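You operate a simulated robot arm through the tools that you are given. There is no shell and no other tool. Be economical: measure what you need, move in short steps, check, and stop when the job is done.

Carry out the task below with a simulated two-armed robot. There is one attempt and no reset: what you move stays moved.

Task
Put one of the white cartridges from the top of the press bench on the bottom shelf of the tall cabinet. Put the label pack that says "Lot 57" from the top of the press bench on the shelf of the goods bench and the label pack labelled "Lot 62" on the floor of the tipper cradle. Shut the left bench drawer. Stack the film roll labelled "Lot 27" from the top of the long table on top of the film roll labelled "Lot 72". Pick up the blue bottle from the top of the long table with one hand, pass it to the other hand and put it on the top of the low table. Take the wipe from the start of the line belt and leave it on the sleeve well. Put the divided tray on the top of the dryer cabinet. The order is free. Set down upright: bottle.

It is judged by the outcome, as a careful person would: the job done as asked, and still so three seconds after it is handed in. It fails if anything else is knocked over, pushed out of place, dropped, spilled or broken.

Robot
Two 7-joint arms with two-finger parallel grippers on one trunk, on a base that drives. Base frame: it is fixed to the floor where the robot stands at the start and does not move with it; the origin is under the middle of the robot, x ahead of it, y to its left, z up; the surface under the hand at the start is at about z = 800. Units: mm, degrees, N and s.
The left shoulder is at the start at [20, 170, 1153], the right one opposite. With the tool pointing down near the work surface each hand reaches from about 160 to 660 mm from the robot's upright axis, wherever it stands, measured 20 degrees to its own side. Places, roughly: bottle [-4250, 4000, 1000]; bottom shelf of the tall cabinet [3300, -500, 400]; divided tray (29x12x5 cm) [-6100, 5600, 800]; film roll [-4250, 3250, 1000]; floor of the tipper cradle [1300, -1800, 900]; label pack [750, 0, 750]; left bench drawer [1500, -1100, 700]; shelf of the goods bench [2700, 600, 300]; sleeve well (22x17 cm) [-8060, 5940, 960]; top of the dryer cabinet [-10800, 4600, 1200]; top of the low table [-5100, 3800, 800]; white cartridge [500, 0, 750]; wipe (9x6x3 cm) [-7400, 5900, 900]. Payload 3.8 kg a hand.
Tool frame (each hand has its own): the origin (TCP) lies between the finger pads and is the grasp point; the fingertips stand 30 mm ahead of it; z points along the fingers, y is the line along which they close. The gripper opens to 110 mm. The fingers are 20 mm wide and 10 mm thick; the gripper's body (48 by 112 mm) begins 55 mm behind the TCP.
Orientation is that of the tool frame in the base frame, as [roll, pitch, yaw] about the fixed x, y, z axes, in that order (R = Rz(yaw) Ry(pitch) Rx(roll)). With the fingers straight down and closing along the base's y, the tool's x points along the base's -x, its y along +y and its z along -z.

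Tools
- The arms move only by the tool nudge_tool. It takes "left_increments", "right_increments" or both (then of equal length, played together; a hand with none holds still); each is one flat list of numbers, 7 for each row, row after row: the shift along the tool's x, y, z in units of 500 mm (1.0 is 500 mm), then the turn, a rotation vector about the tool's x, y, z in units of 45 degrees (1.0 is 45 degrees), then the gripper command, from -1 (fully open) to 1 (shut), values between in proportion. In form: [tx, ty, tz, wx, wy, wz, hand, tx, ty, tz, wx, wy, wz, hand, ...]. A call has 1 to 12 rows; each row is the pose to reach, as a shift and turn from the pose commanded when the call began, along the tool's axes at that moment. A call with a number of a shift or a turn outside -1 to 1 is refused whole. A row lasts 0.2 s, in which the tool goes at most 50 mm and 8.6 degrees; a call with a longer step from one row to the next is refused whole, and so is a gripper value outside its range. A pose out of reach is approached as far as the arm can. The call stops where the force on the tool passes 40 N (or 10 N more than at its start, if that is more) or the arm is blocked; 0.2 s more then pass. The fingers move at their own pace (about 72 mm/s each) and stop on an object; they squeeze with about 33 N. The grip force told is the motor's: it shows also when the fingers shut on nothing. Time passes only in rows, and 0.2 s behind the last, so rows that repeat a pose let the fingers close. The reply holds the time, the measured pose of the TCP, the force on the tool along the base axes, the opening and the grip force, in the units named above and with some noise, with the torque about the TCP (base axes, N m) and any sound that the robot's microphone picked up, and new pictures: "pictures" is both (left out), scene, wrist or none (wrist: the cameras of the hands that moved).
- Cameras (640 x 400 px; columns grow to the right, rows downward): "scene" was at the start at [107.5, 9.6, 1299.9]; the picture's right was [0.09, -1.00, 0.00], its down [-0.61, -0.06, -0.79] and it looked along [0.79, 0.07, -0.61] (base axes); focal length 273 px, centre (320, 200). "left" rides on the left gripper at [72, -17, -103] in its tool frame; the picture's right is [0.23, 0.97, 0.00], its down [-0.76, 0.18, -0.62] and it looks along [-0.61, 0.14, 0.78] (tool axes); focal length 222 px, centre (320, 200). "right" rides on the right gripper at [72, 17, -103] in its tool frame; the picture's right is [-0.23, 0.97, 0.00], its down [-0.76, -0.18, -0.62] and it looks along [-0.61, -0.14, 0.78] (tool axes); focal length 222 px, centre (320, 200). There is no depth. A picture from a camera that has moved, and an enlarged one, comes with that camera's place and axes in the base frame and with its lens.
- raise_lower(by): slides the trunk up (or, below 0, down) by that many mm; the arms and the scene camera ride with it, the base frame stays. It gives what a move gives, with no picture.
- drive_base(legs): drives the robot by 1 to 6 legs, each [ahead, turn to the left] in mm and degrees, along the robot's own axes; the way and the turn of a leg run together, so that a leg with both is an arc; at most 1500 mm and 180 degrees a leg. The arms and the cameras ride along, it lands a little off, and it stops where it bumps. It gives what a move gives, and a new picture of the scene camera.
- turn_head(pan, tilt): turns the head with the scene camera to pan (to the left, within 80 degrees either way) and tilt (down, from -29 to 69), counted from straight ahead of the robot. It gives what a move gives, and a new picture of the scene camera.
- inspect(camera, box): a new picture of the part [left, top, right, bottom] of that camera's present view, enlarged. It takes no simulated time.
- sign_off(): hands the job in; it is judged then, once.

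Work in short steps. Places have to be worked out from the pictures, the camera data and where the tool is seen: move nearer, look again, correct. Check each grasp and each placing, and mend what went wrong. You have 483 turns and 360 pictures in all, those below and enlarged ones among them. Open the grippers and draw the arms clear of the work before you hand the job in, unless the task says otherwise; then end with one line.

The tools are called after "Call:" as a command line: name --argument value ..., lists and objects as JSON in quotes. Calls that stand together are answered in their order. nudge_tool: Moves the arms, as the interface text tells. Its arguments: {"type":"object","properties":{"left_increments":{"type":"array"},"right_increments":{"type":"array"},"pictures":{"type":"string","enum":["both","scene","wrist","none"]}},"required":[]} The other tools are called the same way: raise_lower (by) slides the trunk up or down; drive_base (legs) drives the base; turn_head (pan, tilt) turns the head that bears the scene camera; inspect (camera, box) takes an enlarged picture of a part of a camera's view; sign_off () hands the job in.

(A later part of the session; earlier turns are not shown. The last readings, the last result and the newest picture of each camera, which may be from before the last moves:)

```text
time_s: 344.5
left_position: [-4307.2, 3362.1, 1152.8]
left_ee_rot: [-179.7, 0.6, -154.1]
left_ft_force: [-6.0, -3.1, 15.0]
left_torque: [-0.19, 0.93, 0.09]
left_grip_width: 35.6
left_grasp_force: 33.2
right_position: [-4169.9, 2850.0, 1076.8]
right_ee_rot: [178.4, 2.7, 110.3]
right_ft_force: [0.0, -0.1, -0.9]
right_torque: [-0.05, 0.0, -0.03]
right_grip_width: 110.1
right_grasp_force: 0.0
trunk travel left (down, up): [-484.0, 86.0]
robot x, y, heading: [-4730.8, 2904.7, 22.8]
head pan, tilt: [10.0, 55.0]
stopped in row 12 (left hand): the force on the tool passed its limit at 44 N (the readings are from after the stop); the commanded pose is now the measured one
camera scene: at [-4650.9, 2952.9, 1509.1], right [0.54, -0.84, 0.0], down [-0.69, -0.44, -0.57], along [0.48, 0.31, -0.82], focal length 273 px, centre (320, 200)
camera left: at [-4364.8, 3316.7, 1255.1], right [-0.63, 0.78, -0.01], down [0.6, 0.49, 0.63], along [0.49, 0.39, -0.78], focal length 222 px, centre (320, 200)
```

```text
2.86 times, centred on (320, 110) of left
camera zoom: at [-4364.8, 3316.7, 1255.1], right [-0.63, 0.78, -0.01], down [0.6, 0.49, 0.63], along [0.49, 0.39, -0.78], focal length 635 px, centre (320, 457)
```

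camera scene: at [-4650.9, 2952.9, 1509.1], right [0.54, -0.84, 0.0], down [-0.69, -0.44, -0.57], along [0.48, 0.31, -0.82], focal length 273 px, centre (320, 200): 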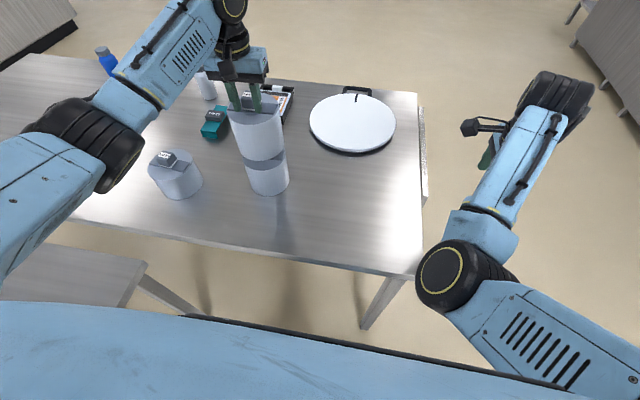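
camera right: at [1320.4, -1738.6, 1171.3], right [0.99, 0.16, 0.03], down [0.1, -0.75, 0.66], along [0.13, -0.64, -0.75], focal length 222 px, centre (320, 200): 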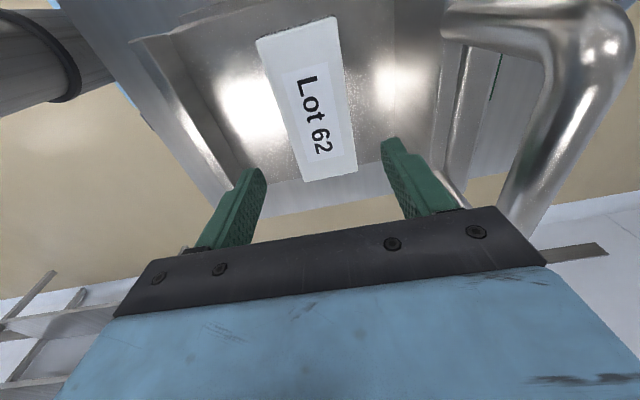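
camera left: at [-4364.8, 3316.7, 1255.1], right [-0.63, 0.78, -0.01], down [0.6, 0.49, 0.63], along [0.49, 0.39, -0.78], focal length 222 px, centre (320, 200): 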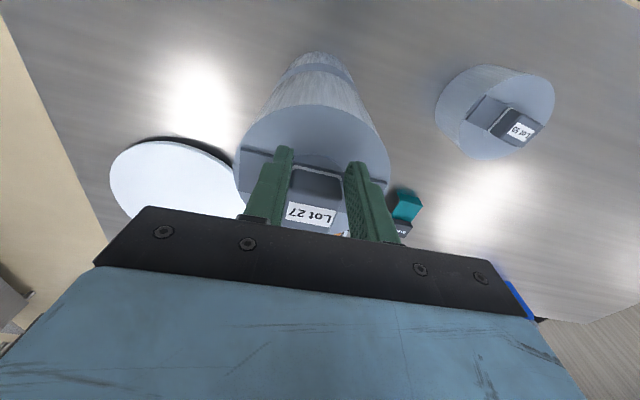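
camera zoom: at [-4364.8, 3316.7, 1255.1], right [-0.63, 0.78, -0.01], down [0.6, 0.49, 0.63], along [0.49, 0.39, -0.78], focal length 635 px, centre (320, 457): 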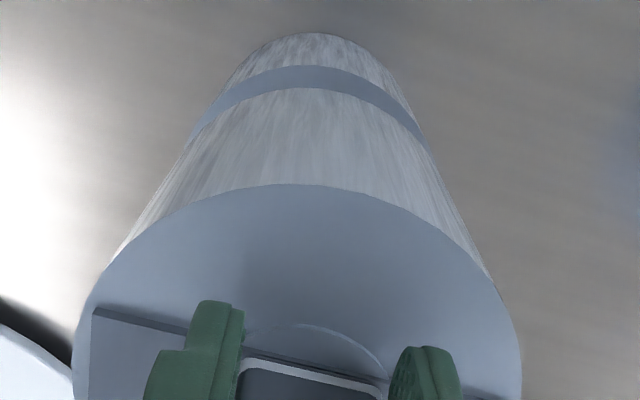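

The stack is centred to within a couple of mm, resting on the lower block. I relieve the push slightly, and check forces before release.

Call:
nudge_tool --left_increments '[0.002, 0, -0.002, 0, 0, 0, 1, 0.004, 0, -0.003, 0, 0, 0, 1]' --pictures "none"

```text
time_s: 345.1
left_position: [-4306.4, 3362.2, 1152.6]
left_ee_rot: [-179.7, 0.8, -154.0]
left_ft_force: [4.6, 2.7, 7.2]
left_torque: [0.58, -0.43, -0.04]
left_grip_width: 35.7
left_grasp_force: 32.7
right_position: [-4169.1, 2849.3, 1076.9]
right_ee_rot: [178.5, 2.7, 110.2]
right_ft_force: [-0.1, -0.5, 0.3]
right_torque: [0.01, -0.01, -0.02]
right_grip_width: 110.0
right_grasp_force: 0.0
trunk travel left (down, up): [-484.0, 86.0]
robot x, y, heading: [-4730.1, 2905.1, 22.8]
head pan, tilt: [10.0, 55.0]
```

Force is small; I release gradually and lift away.

Call:
nudge_tool --left_increments '[-0.002, 0, 0, 0, 0, 0, 1, -0.002, 0, 0, 0, 0, 0, 0.25, -0.002, 0, 0, 0, 0, 0, 0.1, -0.002, 0, 0, 0, 0, 0, 0, -0.002, 0, 0, 0, 0, 0, -0.1]'

```text
time_s: 346.3
left_position: [-4306.3, 3363.7, 1152.0]
left_ee_rot: [-179.7, 0.6, -154.0]
left_ft_force: [0.7, 0.8, -0.8]
left_torque: [-0.02, 0.04, 0.02]
left_grip_width: 60.5
left_grasp_force: 0.1
right_position: [-4169.5, 2849.1, 1076.5]
right_ee_rot: [178.3, 2.7, 110.2]
right_ft_force: [0.1, 0.7, 0.1]
right_torque: [0.0, -0.02, -0.02]
right_grip_width: 109.9
right_grasp_force: 0.1
trunk travel left (down, up): [-484.0, 86.0]
robot x, y, heading: [-4728.6, 2903.5, 22.8]
head pan, tilt: [10.0, 55.0]
camera scene: at [-4650.1, 2953.6, 1509.3], right [0.54, -0.84, 0.0], down [-0.69, -0.44, -0.57], along [0.48, 0.31, -0.82], focal length 273 px, centre (320, 200)
camera left: at [-4365.2, 3316.5, 1254.4], right [-0.63, 0.78, -0.01], down [0.6, 0.49, 0.63], along [0.49, 0.39, -0.78], focal length 222 px, centre (320, 200)
```

scene: 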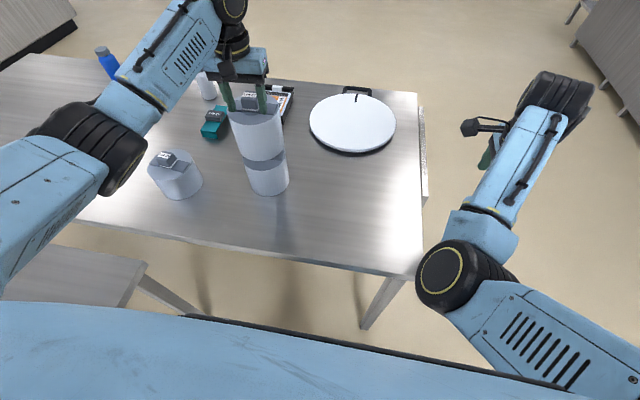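
left: 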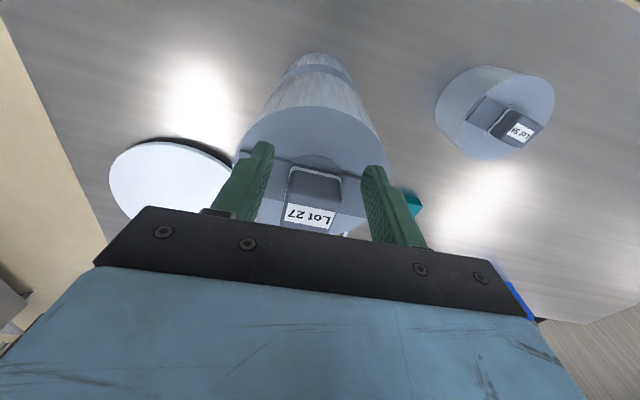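

The stack stands on its own. I lift the hand straight up and check again.

Call:
nudge_tool --left_increments '[0, 0, -0.03, 0, 0, 0, -0.1, 0, 0, -0.08, 0, 0, 0, -0.1, 0, 0, -0.14, 0, 0, 0, -0.1, 0, 0, -0.2, 0, 0, 0, -0.1, 0.06, 0, -0.22, 0, 0, 0, -0.5, 0.14, 0, -0.22, 0, 0, 0, -1, 0.22, 0, -0.22, 0, 0, 0, -1, 0.3, 0, -0.22, 0, 0, 0, -1]' --pictures "scene"

```text
time_s: 348.1
left_position: [-4444.2, 3296.5, 1259.8]
left_ee_rot: [-179.7, 0.6, -154.0]
left_ft_force: [0.8, -0.2, -0.1]
left_torque: [-0.02, -0.01, 0.0]
left_grip_width: 110.3
left_grasp_force: 0.0
right_position: [-4171.6, 2849.8, 1077.2]
right_ee_rot: [178.4, 2.8, 110.2]
right_ft_force: [-0.4, 0.4, 0.1]
right_torque: [0.0, 0.0, 0.0]
right_grip_width: 109.9
right_grasp_force: 0.0
trunk travel left (down, up): [-484.0, 86.0]
robot x, y, heading: [-4728.0, 2902.1, 22.6]
head pan, tilt: [10.0, 55.0]
camera scene: at [-4651.2, 2953.6, 1509.4], right [0.54, -0.84, 0.0], down [-0.69, -0.44, -0.57], along [0.48, 0.31, -0.82], focal length 273 px, centre (320, 200)
```

scene: 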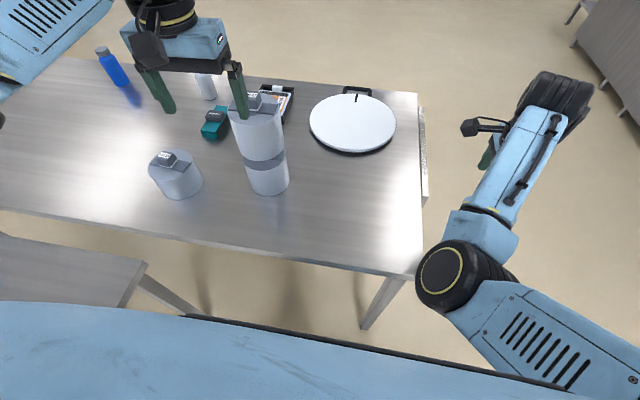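

The stack of Lot 27 on Lot 72 is stable. Next the blue bottle near the other long side: I drive back round the table end to that side.

Call:
drive_base --legs '[[-320, 0], [0, -90], [950, 0], [0, 90], [1500, 0], [640, 0]]'

Call:
drive_base --legs '[[0, 90], [1500, 0], [240, 0], [0, 90]]'

Call:
turn_head --pan 0 --tilt 40

```text
time_s: 372.5
left_position: [-2387.2, 3117.1, 1260.9]
left_ee_rot: [-179.7, 0.7, -154.0]
left_ft_force: [0.0, 0.1, 0.9]
left_torque: [-0.02, 0.01, 0.01]
left_grip_width: 109.9
left_grasp_force: 0.1
right_position: [-2112.6, 2668.1, 1076.1]
right_ee_rot: [178.4, 2.7, 110.3]
right_ft_force: [0.8, -0.3, -0.3]
right_torque: [-0.04, 0.0, -0.03]
right_grip_width: 109.9
right_grasp_force: 0.1
trunk travel left (down, up): [-484.0, 86.0]
robot x, y, heading: [-2675.6, 2725.0, 22.9]
head pan, tilt: [10.0, 55.0]
camera scene: at [-2594.1, 2773.7, 1509.3], right [0.54, -0.84, 0.0], down [-0.69, -0.44, -0.57], along [0.48, 0.31, -0.82], focal length 273 px, centre (320, 200)
```

scene: 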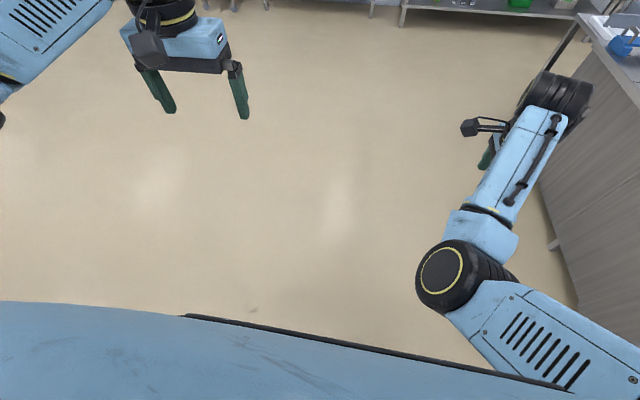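

```text
time_s: 389.0
left_position: [-3650.1, 3918.5, 1260.4]
left_ee_rot: [-179.7, 0.6, 27.4]
left_ft_force: [0.1, 1.6, -0.6]
left_torque: [0.0, 0.03, 0.04]
left_grip_width: 109.7
left_grasp_force: 0.0
right_position: [-3937.3, 4359.6, 1076.1]
right_ee_rot: [178.5, 2.8, -68.1]
right_ft_force: [1.2, -0.5, -0.1]
right_torque: [0.02, 0.01, -0.02]
right_grip_width: 110.0
right_grasp_force: 0.0
trunk travel left (down, up): [-484.0, 86.0]
robot x, y, heading: [-3375.8, 4318.1, -155.6]
head pan, tilt: [10.0, 55.0]
camera scene: at [-3452.6, 4272.3, 1509.3], right [-0.57, 0.82, 0.0], down [0.68, 0.46, -0.57], along [-0.47, -0.32, -0.82], focal length 273 px, centre (320, 200)
```

scene: 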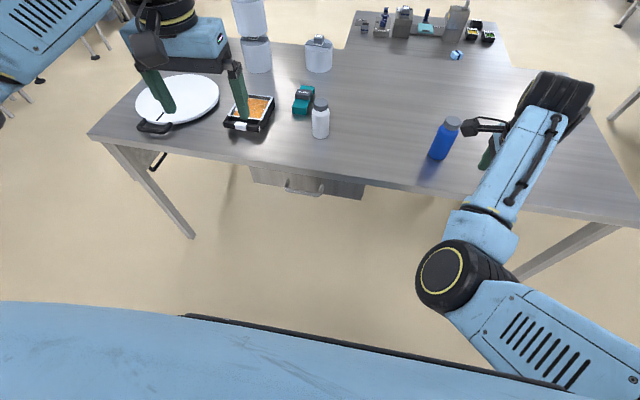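

```text
time_s: 389.8
left_position: [-3649.4, 3919.7, 1260.1]
left_ee_rot: [-179.7, 0.6, 27.5]
left_ft_force: [0.7, 0.1, 0.9]
left_torque: [0.0, -0.02, 0.0]
left_grip_width: 109.9
left_grasp_force: 0.0
right_position: [-3937.0, 4360.2, 1075.9]
right_ee_rot: [178.5, 2.8, -68.0]
right_ft_force: [-0.1, 0.3, -0.2]
right_torque: [0.01, -0.02, 0.02]
right_grip_width: 110.1
right_grasp_force: 0.1
trunk travel left (down, up): [-484.0, 86.0]
robot x, y, heading: [-3372.9, 4318.7, -155.6]
head pan, tilt: [0.0, 40.0]
camera scene: at [-3470.6, 4278.0, 1529.9], right [-0.41, 0.91, 0.0], down [0.59, 0.27, -0.77], along [-0.7, -0.32, -0.64], focal length 273 px, centre (320, 200)
```

scene: 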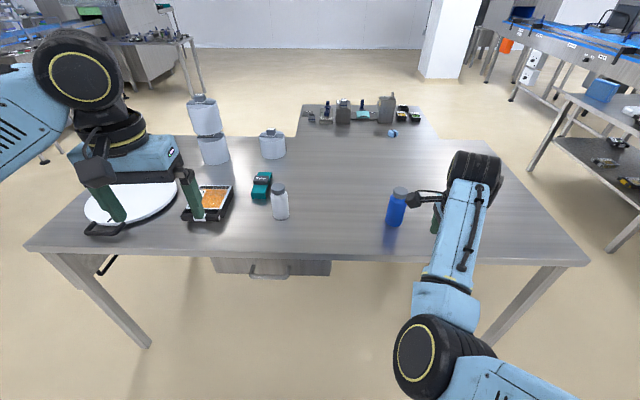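

The bottle is ~742 mm ahead and 246 mm right of my axis, about 142 mm tall. I'll grip its body with the right hand from the robot side: first rotate the right tool back by 90° and pitch it forward.

Call:
nudge_tool --right_increments '[0, 0, 0, 0, 0, -0.17, -1, 0, 0, 0, 0, 0, -0.34, -1, 0, 0, 0, 0, 0, -0.51, -1, 0, 0, 0, 0, 0, -0.68, -1, 0, 0, 0, 0, 0, -0.85, -1, 0, 0, 0, 0, 0, -1, -1]' --pictures "none"

Call:
nudge_tool --right_increments '[0, 0, 0, 0, 0, -0.17, -1, 0, 0, 0, 0, 0, -0.34, -1, 0, 0, 0, 0, 0, -0.51, -1, 0, 0, 0, 0, 0, -0.68, -1, 0, 0, 0, 0, 0, -0.85, -1, 0, 0, 0, 0, 0, -1, -1]' --pictures "none"

Call:
nudge_tool --right_increments '[0, 0, 0.04, 0, -0.17, 0, -1, 0, 0, 0.08, 0, -0.34, 0, -1, 0, 0, 0.12, 0, -0.51, 0, -1, 0, 0, 0.16, 0, -0.68, 0, -1, 0, 0, 0.2, 0, -0.85, 0, -1, 0, 0, 0.26, 0, -1, 0, -1]' --pictures "none"

```text
time_s: 391.2
left_position: [-3650.7, 3919.3, 1260.0]
left_ee_rot: [-179.8, 0.5, 27.6]
left_ft_force: [0.3, 0.3, 0.6]
left_torque: [0.0, 0.0, -0.02]
left_grip_width: 109.9
left_grasp_force: 0.0
right_position: [-3935.6, 4360.3, 1074.6]
right_ee_rot: [-179.1, 2.9, -22.9]
right_ft_force: [0.4, 0.2, -0.3]
right_torque: [0.0, 0.0, 0.02]
right_grip_width: 110.1
right_grasp_force: 0.0
trunk travel left (down, up): [-484.0, 86.0]
robot x, y, heading: [-3373.9, 4321.2, -155.6]
head pan, tilt: [0.0, 40.0]
```

```text
time_s: 392.6
left_position: [-3650.2, 3919.9, 1260.6]
left_ee_rot: [-179.7, 0.6, 27.5]
left_ft_force: [0.3, 1.0, 0.1]
left_torque: [0.05, 0.02, 0.04]
left_grip_width: 110.1
left_grasp_force: 0.1
right_position: [-3937.0, 4359.6, 1075.7]
right_ee_rot: [-177.3, 1.6, 22.1]
right_ft_force: [-0.8, 0.6, 0.3]
right_torque: [0.03, 0.02, -0.01]
right_grip_width: 109.9
right_grasp_force: 0.0
trunk travel left (down, up): [-484.0, 86.0]
robot x, y, heading: [-3374.2, 4321.0, -155.7]
head pan, tilt: [0.0, 40.0]
```

```text
time_s: 394.0
left_position: [-3650.8, 3922.1, 1260.5]
left_ee_rot: [-179.7, 0.6, 27.5]
left_ft_force: [-0.3, 0.5, -0.2]
left_torque: [-0.02, 0.0, -0.01]
left_grip_width: 110.2
left_grasp_force: 0.1
right_position: [-3942.3, 4363.3, 947.4]
right_ee_rot: [-176.1, 46.6, 24.8]
right_ft_force: [-0.1, 0.8, -0.3]
right_torque: [-0.01, -0.03, -0.01]
right_grip_width: 110.1
right_grasp_force: 0.2
trunk travel left (down, up): [-484.0, 86.0]
robot x, y, heading: [-3373.0, 4319.7, -155.6]
head pan, tilt: [0.0, 40.0]
```

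I finish pitching to ~67°, level the closing line, and shift 29 mm left to line up; then look with the wrist camera.

Call:
nudge_tool --right_increments '[0, 0.02, 0, 0, -0.15, 0.03, -1, 0, 0.04, 0, 0, -0.3, 0.06, -1, 0, 0.058, 0, 0, -0.45, 0.082, -1]'

```text
time_s: 394.8
left_position: [-3650.5, 3920.6, 1260.2]
left_ee_rot: [-179.7, 0.5, 27.5]
left_ft_force: [0.4, -0.5, 0.2]
left_torque: [0.01, -0.02, 0.01]
left_grip_width: 110.1
left_grasp_force: 0.1
right_position: [-3931.9, 4337.6, 945.5]
right_ee_rot: [179.1, 66.9, 18.9]
right_ft_force: [0.2, -0.2, 0.2]
right_torque: [0.03, -0.01, -0.03]
right_grip_width: 110.1
right_grasp_force: 0.0
trunk travel left (down, up): [-484.0, 86.0]
robot x, y, heading: [-3375.3, 4318.0, -155.7]
head pan, tilt: [0.0, 40.0]
camera scene: at [-3470.3, 4278.2, 1530.0], right [-0.41, 0.91, 0.0], down [0.59, 0.27, -0.77], along [-0.7, -0.32, -0.64], focal length 273 px, centre (320, 200)
camera right: at [-3810.5, 4362.0, 919.9], right [0.25, -0.94, 0.22], down [0.2, 0.27, 0.94], along [-0.95, -0.19, 0.25], focal length 222 px, centre (320, 200)
```

scene: 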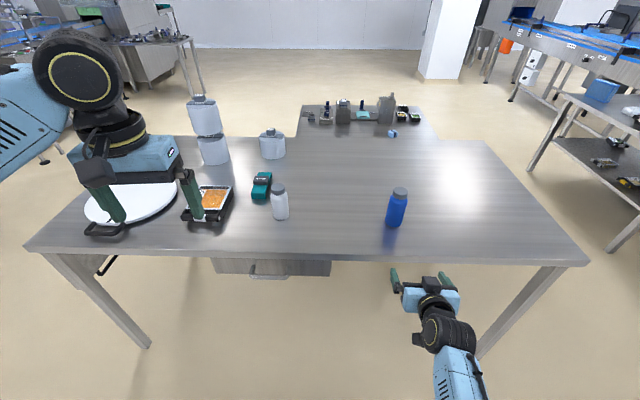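
right: 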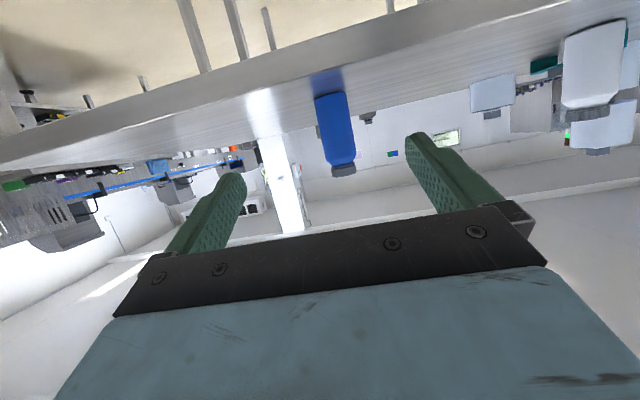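

The bottle is laterally aligned, about 238 mm ahead of the TCP. I correct the tool yaw, lower slightly, and drive the open fingers around the bottle.

Call:
nudge_tool --right_increments '[0.024, 0, 0.01, -0.11, 0, -0.047, -1]' --pictures "none"

Call:
drive_base --legs '[[175, 0]]'

Call:
inspect --camera "right" --box '[0, 0, 640, 400]'

```text
time_s: 395.2
left_position: [-3651.4, 3922.1, 1259.6]
left_ee_rot: [-179.9, 0.6, 27.5]
left_ft_force: [-0.8, 2.0, 1.0]
left_torque: [-0.03, 0.02, -0.03]
left_grip_width: 110.1
left_grasp_force: 0.0
right_position: [-3932.4, 4339.1, 931.8]
right_ee_rot: [178.9, 66.9, 24.3]
right_ft_force: [0.8, 0.4, -0.3]
right_torque: [0.01, 0.01, 0.03]
right_grip_width: 109.9
right_grasp_force: 0.0
trunk travel left (down, up): [-484.0, 86.0]
robot x, y, heading: [-3372.4, 4323.4, -155.7]
head pan, tilt: [0.0, 40.0]
```

```text
time_s: 396.7
left_position: [-3811.0, 3846.2, 1259.9]
left_ee_rot: [-179.8, 0.5, 27.4]
left_ft_force: [0.5, 0.7, 0.1]
left_torque: [0.02, -0.02, 0.0]
left_grip_width: 110.0
left_grasp_force: 0.0
right_position: [-4092.3, 4263.9, 932.1]
right_ee_rot: [179.1, 66.8, 24.5]
right_ft_force: [0.0, 0.1, 0.5]
right_torque: [-0.02, 0.0, -0.01]
right_grip_width: 109.8
right_grasp_force: 0.1
trunk travel left (down, up): [-484.0, 86.0]
robot x, y, heading: [-3537.9, 4245.6, -155.5]
head pan, tilt: [0.0, 40.0]
camera scene: at [-3631.7, 4204.6, 1529.9], right [-0.41, 0.91, 0.0], down [0.59, 0.27, -0.77], along [-0.7, -0.32, -0.64], focal length 273 px, centre (320, 200)
```

scene: 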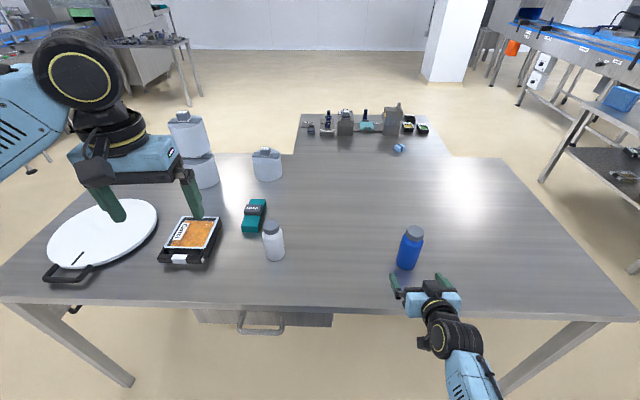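

```text
1.00 times, centred on (320, 200) of right (not enlarged: the box is as wide or as high as the picture)
camera zoom: at [-3974.3, 4299.9, 906.6], right [0.34, -0.92, 0.21], down [0.17, 0.28, 0.94], along [-0.93, -0.28, 0.25], focal length 222 px, centre (320, 200)
```

zoom: 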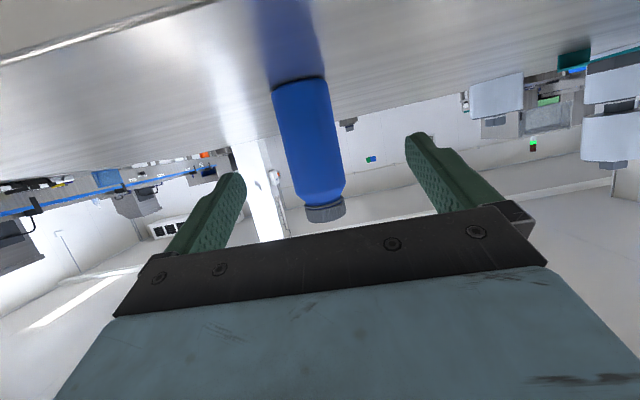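

The bottle is still about 100 mm ahead (at ≈(-4190,4228), table z≈860) and 8 mm right. I shift 8 mm right and drive the last 98 mm.

Call:
nudge_tool --right_increments '[0, -0.018, 0, 0, 0, 0, -1]' --pictures "none"

Call:
drive_base --legs '[[98, 0]]'

Call:
inspect --camera "right" --box '[0, 0, 640, 400]'

```text
time_s: 397.1
left_position: [-3811.0, 3847.1, 1261.3]
left_ee_rot: [-179.7, 0.6, 27.5]
left_ft_force: [-0.4, 0.2, -0.3]
left_torque: [-0.01, 0.0, -0.02]
left_grip_width: 109.9
left_grasp_force: 0.1
right_position: [-4095.6, 4273.2, 933.0]
right_ee_rot: [179.1, 66.9, 24.4]
right_ft_force: [0.6, 0.5, -0.7]
right_torque: [-0.01, 0.0, -0.03]
right_grip_width: 110.0
right_grasp_force: 0.0
trunk travel left (down, up): [-484.0, 86.0]
robot x, y, heading: [-3530.9, 4246.9, -155.6]
head pan, tilt: [0.0, 40.0]
```

```text
time_s: 398.2
left_position: [-3897.9, 3806.2, 1260.4]
left_ee_rot: [-179.7, 0.6, 27.5]
left_ft_force: [-0.3, 0.2, -0.8]
left_torque: [-0.01, -0.01, 0.01]
left_grip_width: 110.2
left_grasp_force: 0.0
right_position: [-4181.6, 4233.0, 931.4]
right_ee_rot: [179.1, 66.8, 24.7]
right_ft_force: [-0.1, -0.2, 0.1]
right_torque: [0.01, 0.0, 0.01]
right_grip_width: 110.2
right_grasp_force: 0.1
trunk travel left (down, up): [-484.0, 86.0]
robot x, y, heading: [-3623.6, 4204.5, -155.3]
head pan, tilt: [0.0, 40.0]
camera scene: at [-3719.5, 4164.7, 1529.9], right [-0.41, 0.91, 0.0], down [0.59, 0.27, -0.77], along [-0.7, -0.32, -0.64], focal length 273 px, centre (320, 200)
```

scene: 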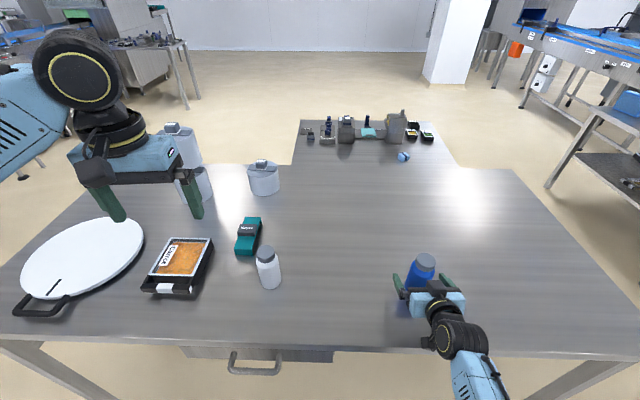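

```text
1.00 times, centred on (320, 200) of right (not enlarged: the box is as wide or as high as the picture)
camera zoom: at [-4065.7, 4268.5, 906.4], right [0.33, -0.92, 0.21], down [0.17, 0.28, 0.94], along [-0.93, -0.28, 0.25], focal length 222 px, centre (320, 200)
```

zoom: 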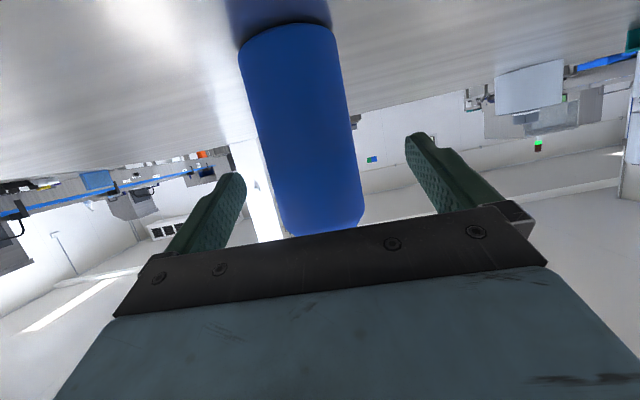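

The bottle is between the fingers but ~14 mm beyond and ~10 mm to the right; I adjust and close.

Call:
nudge_tool --right_increments '[-0.003, -0.02, 0.004, 0, 0, 0, -1, -0.011, -0.022, 0.026, 0, 0, 0, -1, -0.011, -0.022, 0.026, 0, 0, 0, 0.5, -0.011, -0.022, 0.026, 0, 0, 0, 1, -0.011, -0.022, 0.026, 0, 0, 0, 1, -0.011, -0.022, 0.026, 0, 0, 0, 1]'

```text
time_s: 399.6
left_position: [-3899.4, 3806.9, 1261.3]
left_ee_rot: [-179.6, 0.6, 27.5]
left_ft_force: [-0.7, 1.6, 0.2]
left_torque: [0.01, 0.01, 0.0]
left_grip_width: 109.9
left_grasp_force: 0.0
right_position: [-4200.3, 4237.2, 932.7]
right_ee_rot: [179.2, 66.9, 24.5]
right_ft_force: [0.8, -0.1, 1.2]
right_torque: [0.14, 0.01, -0.04]
right_grip_width: 56.9
right_grasp_force: 33.0
trunk travel left (down, up): [-484.0, 86.0]
robot x, y, heading: [-3618.3, 4210.4, -155.2]
head pan, tilt: [0.0, 40.0]
camera scene: at [-3718.8, 4165.0, 1530.0], right [-0.41, 0.91, 0.0], down [0.58, 0.27, -0.77], along [-0.7, -0.32, -0.64], focal length 273 px, centre (320, 200)
camera right: at [-4083.1, 4272.5, 906.5], right [0.33, -0.92, 0.21], down [0.17, 0.28, 0.94], along [-0.93, -0.28, 0.25], focal length 222 px, centre (320, 200)
```

scene: 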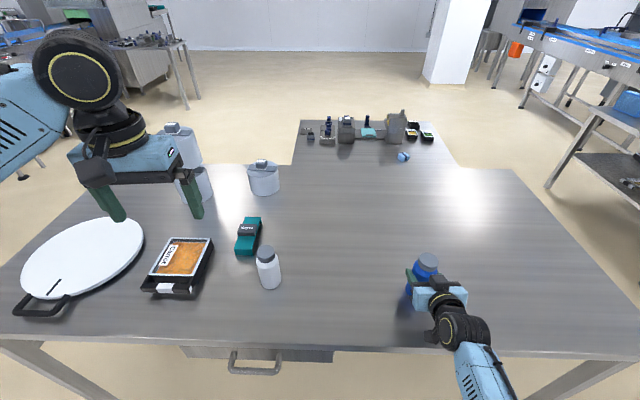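
right: 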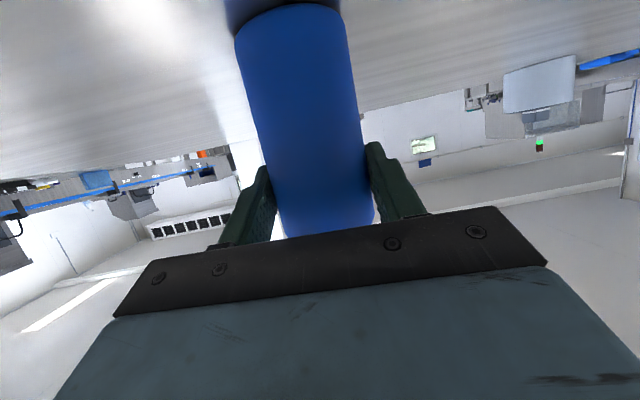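

Bottle gripped (57 mm). I lift 130 mm, then back the base off to do the hand-over in the open.

Call:
nudge_tool --right_increments '[-0.06, 0, -0.025, 0, 0, 0, 1, -0.13, 0, -0.055, 0, 0, 0, 1, -0.21, 0, -0.089, 0, 0, 0, 1, -0.24, 0, -0.102, 0, 0, 0, 1]' --pictures "none"

Call:
drive_base --legs '[[-450, 0]]'

```text
time_s: 400.6
left_position: [-3900.2, 3806.7, 1259.6]
left_ee_rot: [-179.7, 0.7, 27.5]
left_ft_force: [0.7, 0.4, 0.1]
left_torque: [0.02, -0.04, 0.02]
left_grip_width: 109.9
left_grasp_force: 0.0
right_position: [-4201.3, 4237.2, 1063.4]
right_ee_rot: [179.3, 66.8, 24.5]
right_ft_force: [1.0, -0.3, -3.9]
right_torque: [0.02, -0.03, 0.01]
right_grip_width: 57.5
right_grasp_force: 32.9
trunk travel left (down, up): [-484.0, 86.0]
robot x, y, heading: [-3624.7, 4205.8, -155.7]
head pan, tilt: [0.0, 40.0]
```

```text
time_s: 403.3
left_position: [-3490.2, 3991.0, 1260.4]
left_ee_rot: [-179.7, 0.6, 27.8]
left_ft_force: [0.3, -0.6, -0.1]
left_torque: [0.02, -0.02, -0.01]
left_grip_width: 110.1
left_grasp_force: 0.0
right_position: [-3795.6, 4419.6, 1063.0]
right_ee_rot: [179.2, 66.8, 24.8]
right_ft_force: [-0.3, -1.1, -3.0]
right_torque: [-0.02, -0.01, 0.03]
right_grip_width: 57.1
right_grasp_force: 32.7
trunk travel left (down, up): [-484.0, 86.0]
robot x, y, heading: [-3214.0, 4395.0, -155.3]
head pan, tilt: [0.0, 40.0]
camera scene: at [-3311.8, 4351.0, 1530.0], right [-0.42, 0.91, 0.0], down [0.58, 0.27, -0.77], along [-0.7, -0.32, -0.64], focal length 273 px, centre (320, 200)
```

scene: 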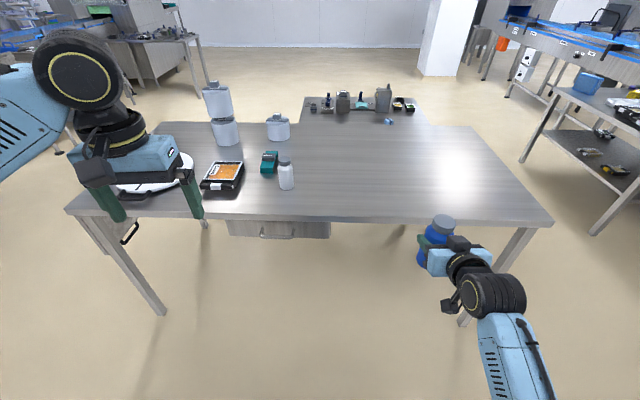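

I bring the right hand with the bottle toward the centre in front of me for the hand-over.

Call:
nudge_tool --right_increments '[0.02, 0.075, -0.012, 0, 0, 0, 1, 0.04, 0.15, -0.025, 0, 0, 0, 1, 0.06, 0.225, -0.037, 0, 0, 0, 1, 0.08, 0.3, -0.05, 0, 0, 0, 1, 0.098, 0.372, -0.062, 0, 0, 0, 1]'

Call:
inspect --camera "scene" --box '[240, 120, 520, 320]'

```text
time_s: 404.5
left_position: [-3490.1, 3991.4, 1260.1]
left_ee_rot: [-179.7, 0.6, 27.7]
left_ft_force: [-0.9, 0.4, 0.3]
left_torque: [0.04, 0.02, 0.01]
left_grip_width: 110.0
left_grasp_force: 0.0
right_position: [-3681.1, 4285.6, 1030.7]
right_ee_rot: [-174.8, 67.5, 30.2]
right_ft_force: [-0.2, -1.4, -3.0]
right_torque: [0.01, -0.02, -0.02]
right_grip_width: 57.1
right_grasp_force: 32.9
trunk travel left (down, up): [-484.0, 86.0]
robot x, y, heading: [-3214.6, 4392.6, -155.1]
head pan, tilt: [0.0, 40.0]
camera scene: at [-3312.3, 4350.8, 1529.9], right [-0.42, 0.91, 0.0], down [0.58, 0.27, -0.77], along [-0.7, -0.32, -0.64], focal length 273 px, centre (320, 200)
camera right: at [-3564.1, 4322.7, 1002.9], right [0.34, -0.92, 0.18], down [0.19, 0.25, 0.95], along [-0.92, -0.29, 0.27], focal length 222 px, centre (320, 200)
```

scene: 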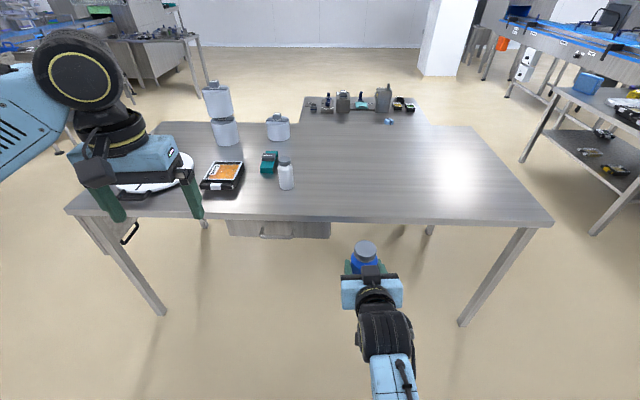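
right: 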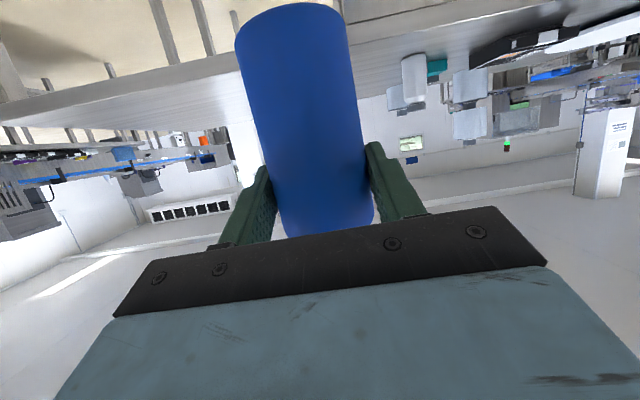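

```text
2.00 times, centred on (380, 220) of scene
camera zoom: at [-3312.3, 4350.8, 1529.9], right [-0.42, 0.91, 0.0], down [0.58, 0.27, -0.77], along [-0.7, -0.32, -0.64], focal length 546 px, centre (200, 160)
```

zoom: 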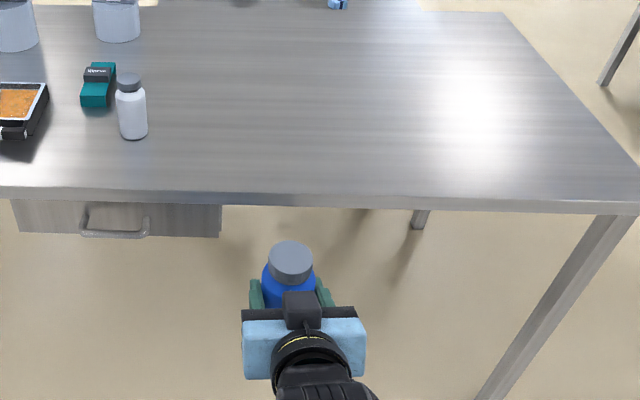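

The cap top is at about (-3686,4282,1096). I bring the left hand (tool down) above it.

Call:
nudge_tool --left_increments '[-0.01, -0.087, 0, 0, 0, 0, -1, -0.02, -0.175, 0, 0, 0, 0, -1, -0.028, -0.262, 0, 0, 0, 0, -1, -0.037, -0.349, 0.02, 0, 0, 0, -1, -0.046, -0.436, 0.04, 0, 0, 0, -1, -0.055, -0.524, 0.06, 0, 0, 0, -1, -0.065, -0.611, 0.08, 0, 0, 0, -1, -0.074, -0.698, 0.1, 0, 0, 0, -1]'

```text
time_s: 406.3
left_position: [-3687.3, 4284.8, 1212.2]
left_ee_rot: [-179.8, 0.7, 27.8]
left_ft_force: [0.4, 0.2, 0.0]
left_torque: [-0.04, 0.0, 0.01]
left_grip_width: 110.0
left_grasp_force: 0.1
right_position: [-3679.6, 4287.3, 1028.2]
right_ee_rot: [-175.3, 67.1, 29.9]
right_ft_force: [-1.0, -0.2, -2.1]
right_torque: [-0.01, 0.01, 0.03]
right_grip_width: 57.0
right_grasp_force: 33.1
trunk travel left (down, up): [-484.0, 86.0]
robot x, y, heading: [-3215.3, 4395.4, -155.1]
head pan, tilt: [0.0, 40.0]
camera scene: at [-3312.9, 4352.7, 1529.9], right [-0.42, 0.91, 0.0], down [0.58, 0.27, -0.77], along [-0.7, -0.32, -0.64], focal length 273 px, centre (320, 200)
camera left: at [-3629.8, 4334.6, 1314.1], right [0.66, -0.76, -0.01], down [-0.58, -0.51, 0.63], along [-0.48, -0.41, -0.78], focal length 222 px, centre (320, 200)
```

scene: 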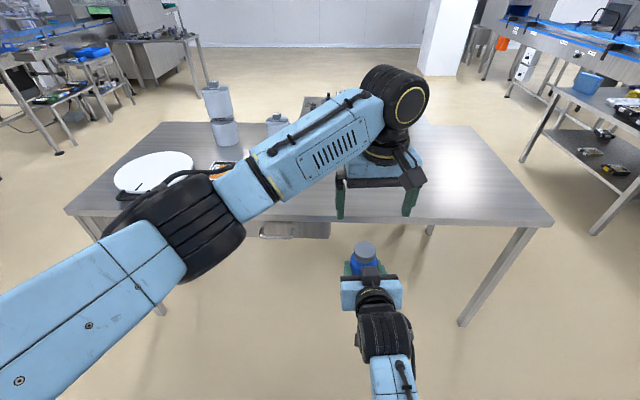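
left: 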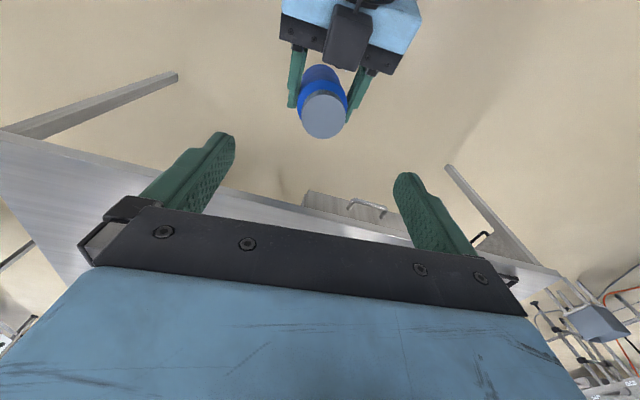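

Left hand is nearly centred; I shift 6 mm and descend so the fingertips straddle the cap.

Call:
nudge_tool --left_increments '[0.012, 0.004, 0.06, 0, 0, 0, -1, 0.012, 0.004, 0.13, 0, 0, 0, -1, 0.012, 0.004, 0.19, 0, 0, 0, -0.6, 0.012, 0.004, 0.216, 0, 0, 0, -0.3]'

Call:
inspect --camera "scene" --box '[290, 150, 450, 310]'

```text
time_s: 407.3
left_position: [-3681.2, 4282.4, 1106.5]
left_ee_rot: [-179.7, 0.6, 27.8]
left_ft_force: [0.6, -0.1, 0.0]
left_torque: [0.0, 0.02, 0.01]
left_grip_width: 71.3
left_grasp_force: 0.0
right_position: [-3679.1, 4284.9, 1028.3]
right_ee_rot: [-175.0, 67.0, 30.1]
right_ft_force: [-0.5, -0.3, -3.0]
right_torque: [0.0, -0.04, 0.0]
right_grip_width: 57.0
right_grasp_force: 32.9
trunk travel left (down, up): [-484.0, 86.0]
robot x, y, heading: [-3216.5, 4393.7, -155.7]
head pan, tilt: [0.0, 40.0]
camera scene: at [-3312.1, 4350.8, 1529.9], right [-0.42, 0.91, 0.0], down [0.58, 0.27, -0.77], along [-0.7, -0.32, -0.64], focal length 273 px, centre (320, 200)
camera left: at [-3623.2, 4332.8, 1207.8], right [0.65, -0.76, -0.01], down [-0.58, -0.51, 0.63], along [-0.48, -0.41, -0.78], focal length 222 px, centre (320, 200)
```

scene: 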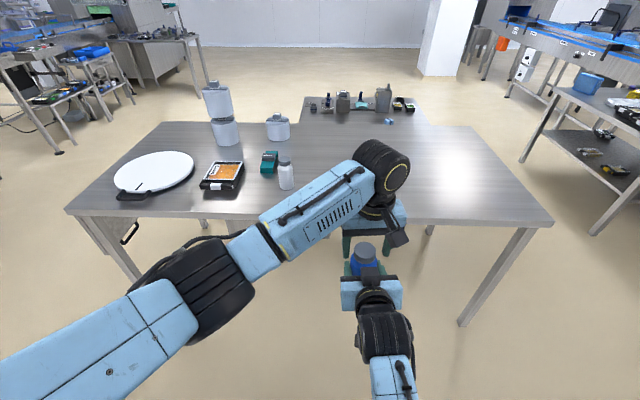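
left: 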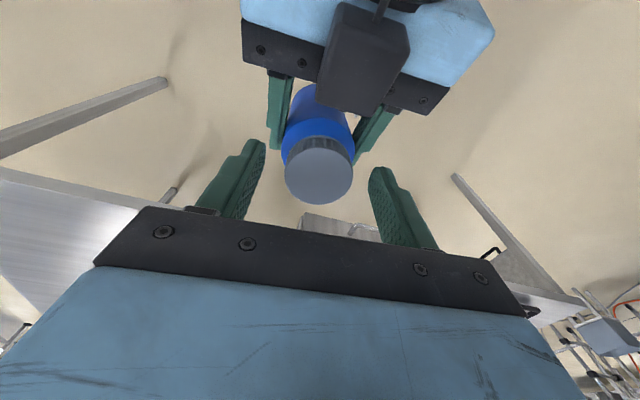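

```text
2.50 times, centred on (370, 230) of scene
camera zoom: at [-3312.1, 4350.8, 1529.9], right [-0.42, 0.91, 0.0], down [0.58, 0.27, -0.77], along [-0.7, -0.32, -0.64], focal length 683 px, centre (195, 125)
```

zoom: 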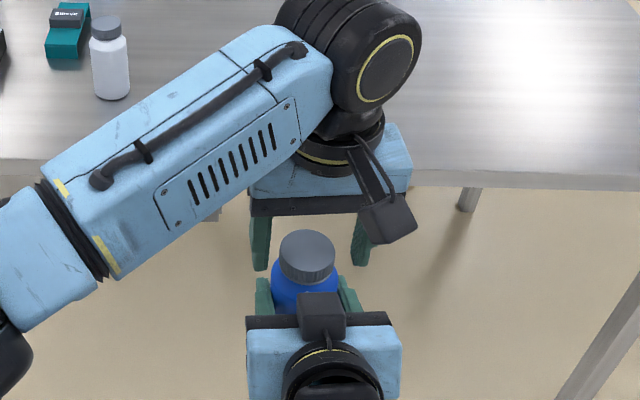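

Triangulation puts the cap top at z≈1081, so I descend another 17 mm and then close on the cap.

Call:
nudge_tool --left_increments '[-0.006, 0, 0.018, 0, 0, 0, -0.3, -0.006, 0, 0.034, 0, 0, 0, -0.3, -0.006, 0, 0.034, 0, 0, 0, 1, -0.006, 0, 0.034, 0, 0, 0, 1, -0.006, 0, 0.034, 0, 0, 0, 1]'

```text
time_s: 408.5
left_position: [-3683.7, 4281.6, 1087.7]
left_ee_rot: [-179.7, 0.5, 27.8]
left_ft_force: [4.9, -2.4, -0.7]
left_torque: [0.48, 0.32, -0.01]
left_grip_width: 45.4
left_grasp_force: 33.6
right_position: [-3677.5, 4287.6, 1027.6]
right_ee_rot: [-175.3, 67.0, 29.8]
right_ft_force: [-4.3, 2.9, -0.1]
right_torque: [-0.61, -0.59, -0.04]
right_grip_width: 57.3
right_grasp_force: 33.5
trunk travel left (down, up): [-484.0, 86.0]
robot x, y, heading: [-3214.0, 4396.4, -155.4]
head pan, tilt: [0.0, 40.0]
camera scene: at [-3312.2, 4350.8, 1529.9], right [-0.42, 0.91, 0.0], down [0.58, 0.27, -0.77], along [-0.7, -0.32, -0.64], focal length 273 px, centre (320, 200)
camera left: at [-3626.0, 4331.7, 1189.8], right [0.66, -0.76, -0.01], down [-0.58, -0.51, 0.63], along [-0.48, -0.41, -0.78], focal length 222 px, centre (320, 200)
```

scene: 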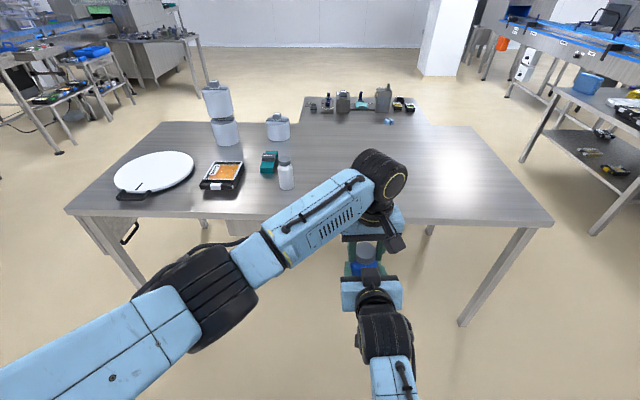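
left: 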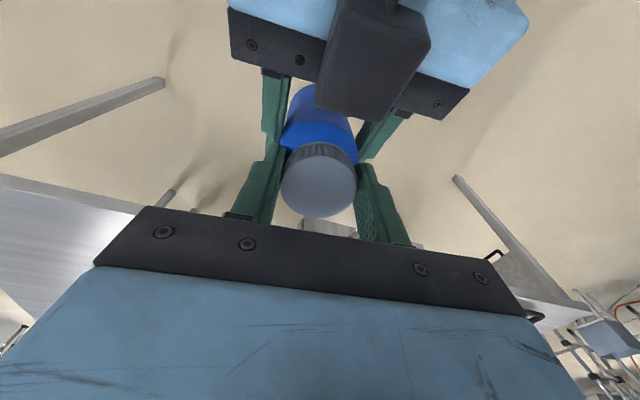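

Left hand has the cap firmly (45 mm). I open the right hand and withdraw it backward.

Call:
nudge_tool --right_increments '[0, 0, 0, 0, 0, 0, 0, 0, 0, 0, 0, 0, 0, -0.5, 0, 0, 0, 0, 0, 0, -1, 0.01, 0, -0.06, 0, 0, 0, -1, 0.03, 0, -0.14, 0, 0, 0, -1, 0.06, -0.02, -0.22, 0, 0, 0, -1, 0.09, -0.06, -0.28, 0, 0, 0, -1]'

```text
time_s: 410.1
left_position: [-3682.7, 4281.9, 1086.7]
left_ee_rot: [-179.7, 0.6, 27.8]
left_ft_force: [0.6, 0.5, -0.2]
left_torque: [-0.01, -0.02, -0.01]
left_grip_width: 44.9
left_grasp_force: 33.2
right_position: [-3624.4, 4321.6, 1121.3]
right_ee_rot: [179.9, 79.1, 25.2]
right_ft_force: [0.8, 0.8, -0.5]
right_torque: [-0.02, 0.01, 0.02]
right_grip_width: 109.8
right_grasp_force: 0.0
trunk travel left (down, up): [-484.0, 86.0]
robot x, y, heading: [-3219.4, 4392.2, -155.4]
head pan, tilt: [0.0, 40.0]
stopped in row 7 (right hand): the arm was blocked; the commanded pose is now the measured one
camera scene: at [-3311.8, 4351.0, 1530.0], right [-0.42, 0.91, 0.0], down [0.58, 0.27, -0.77], along [-0.7, -0.32, -0.64], focal length 273 px, centre (320, 200)
camera right: at [-3513.5, 4353.7, 1069.7], right [0.38, -0.9, 0.22], down [0.35, 0.36, 0.87], along [-0.86, -0.25, 0.45], focal length 222 px, centre (320, 200)
```

scene: 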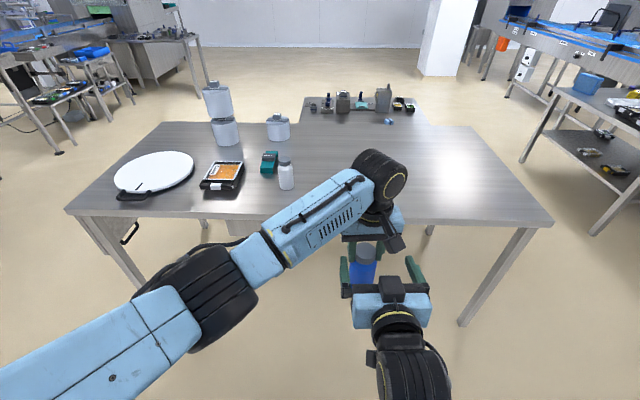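
right: 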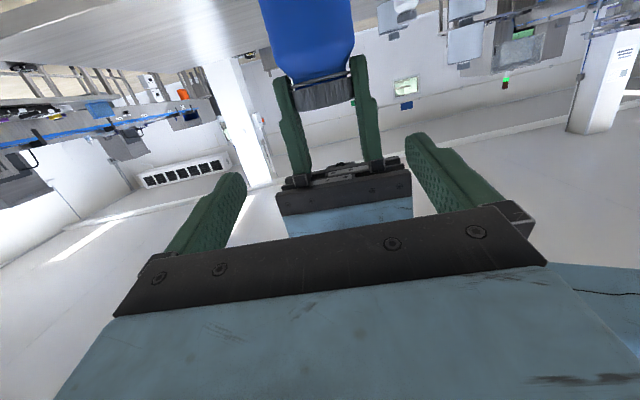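

The left hand holds the bottle. I slide the right hand away to the right.

Call:
nudge_tool --right_increments '[0, -0.08, 0, 0, 0, 0, -1, 0, -0.16, 0, 0, 0, 0, -1, 0, -0.24, 0, 0, 0, 0, -1, 0, -0.32, 0, 0, 0, 0, -1, 0, -0.4, 0, 0, 0, 0, -1]' --pictures "scene"

```text
time_s: 411.3
left_position: [-3684.8, 4283.7, 1087.9]
left_ee_rot: [-179.9, 0.6, 27.8]
left_ft_force: [-0.3, 0.2, 0.1]
left_torque: [-0.02, -0.02, 0.0]
left_grip_width: 44.7
left_grasp_force: 32.7
right_position: [-3709.4, 4503.1, 1120.4]
right_ee_rot: [178.6, 79.1, 24.1]
right_ft_force: [0.3, 1.2, 0.4]
right_torque: [0.02, -0.01, 0.05]
right_grip_width: 110.0
right_grasp_force: 0.2
trunk travel left (down, up): [-484.0, 86.0]
robot x, y, heading: [-3219.3, 4392.4, -155.3]
head pan, tilt: [0.0, 40.0]
camera scene: at [-3312.8, 4351.9, 1529.9], right [-0.42, 0.91, 0.0], down [0.58, 0.27, -0.77], along [-0.7, -0.32, -0.64], focal length 273 px, centre (320, 200)
```

scene: 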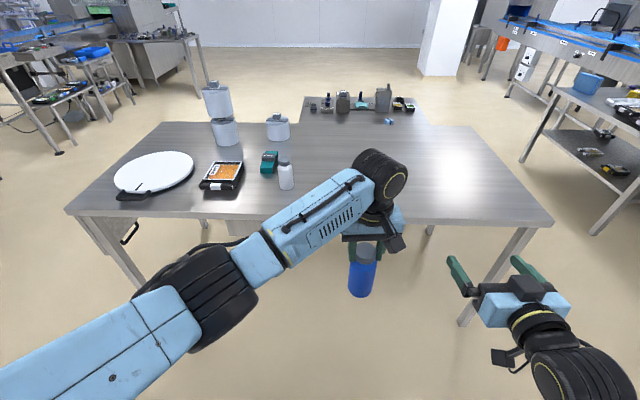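

Hand-over done; the left hand carries the bottle by its cap. I drive round the table's left end to the low table.

Call:
drive_base --legs '[[0, 90], [1500, 0], [120, 0], [0, -90], [1500, 0], [560, 0]]'

Call:
drive_base --legs '[[0, -92], [700, 0]]'

Call:
turn_head --pan 0 --tilt 40

```text
time_s: 437.0
left_position: [-4838.8, 1928.2, 1087.6]
left_ee_rot: [-179.7, 0.5, 28.9]
left_ft_force: [-0.1, 0.2, -3.1]
left_torque: [-0.01, -0.01, -0.04]
left_grip_width: 44.9
left_grasp_force: 33.2
right_position: [-4867.4, 2146.8, 1120.3]
right_ee_rot: [179.3, 79.0, 25.8]
right_ft_force: [-0.8, 0.2, 0.4]
right_torque: [-0.01, 0.0, 0.02]
right_grip_width: 110.0
right_grasp_force: 0.2
trunk travel left (down, up): [-484.0, 86.0]
robot x, y, heading: [-4374.4, 2048.5, -154.3]
head pan, tilt: [0.0, 40.0]
camera scene: at [-4468.0, 2002.3, 1529.9], right [-0.43, 0.9, 0.0], down [0.58, 0.28, -0.77], along [-0.69, -0.33, -0.64], focal length 273 px, centre (320, 200)
```

scene: 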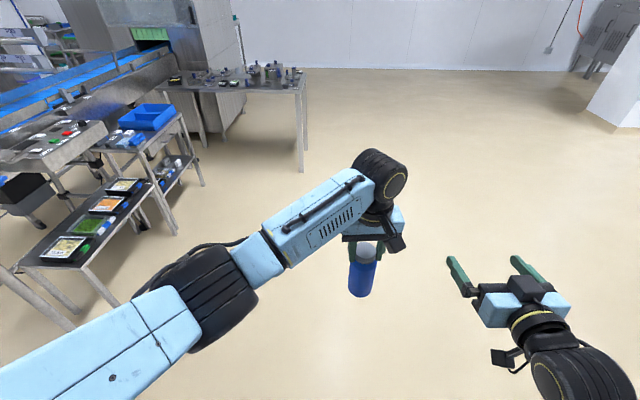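

```text
time_s: 444.7
left_position: [-4769.4, 3155.6, 1086.8]
left_ee_rot: [-179.7, 0.4, -62.6]
left_ft_force: [0.3, 0.8, -3.3]
left_torque: [-0.05, -0.02, 0.04]
left_grip_width: 44.5
left_grasp_force: 33.5
right_position: [-4549.9, 3178.2, 1119.7]
right_ee_rot: [179.4, 79.0, -65.5]
right_ft_force: [0.0, -0.3, 0.0]
right_torque: [0.02, 0.01, 0.01]
right_grip_width: 109.9
right_grasp_force: 0.1
trunk travel left (down, up): [-484.0, 86.0]
robot x, y, heading: [-4662.6, 2686.8, 114.5]
head pan, tilt: [0.0, 40.0]
camera scene: at [-4704.5, 2785.1, 1529.9], right [0.91, 0.41, 0.0], down [0.27, -0.59, -0.77], along [-0.32, 0.7, -0.64], focal length 273 px, centre (320, 200)
```

scene: 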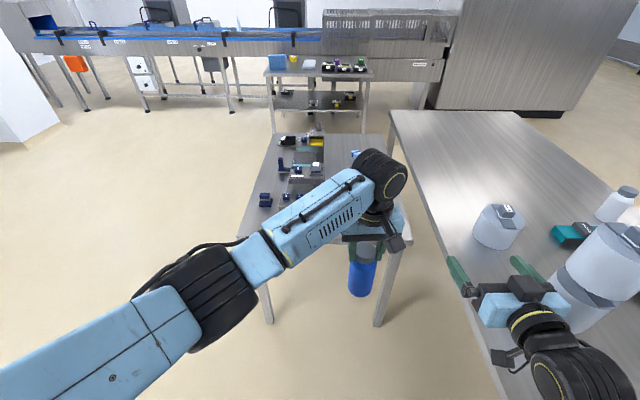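

```text
time_s: 445.3
left_position: [-4769.0, 3155.8, 1088.3]
left_ee_rot: [-179.6, 0.6, -62.5]
left_ft_force: [-0.1, 0.3, -3.0]
left_torque: [-0.02, 0.02, 0.0]
left_grip_width: 45.1
left_grasp_force: 32.6
right_position: [-4551.3, 3179.5, 1120.1]
right_ee_rot: [179.4, 79.0, -65.5]
right_ft_force: [0.8, -0.9, 0.7]
right_torque: [0.01, 0.03, 0.02]
right_grip_width: 109.9
right_grasp_force: 0.0
trunk travel left (down, up): [-484.0, 86.0]
robot x, y, heading: [-4658.5, 2681.8, 114.7]
head pan, tilt: [0.0, 40.0]
camera scene: at [-4704.4, 2785.0, 1529.9], right [0.91, 0.41, 0.0], down [0.27, -0.59, -0.77], along [-0.32, 0.7, -0.64], focal length 273 px, centre (320, 200)
```

scene: 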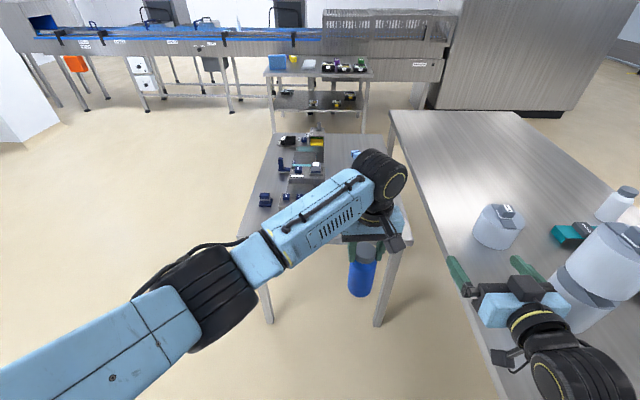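

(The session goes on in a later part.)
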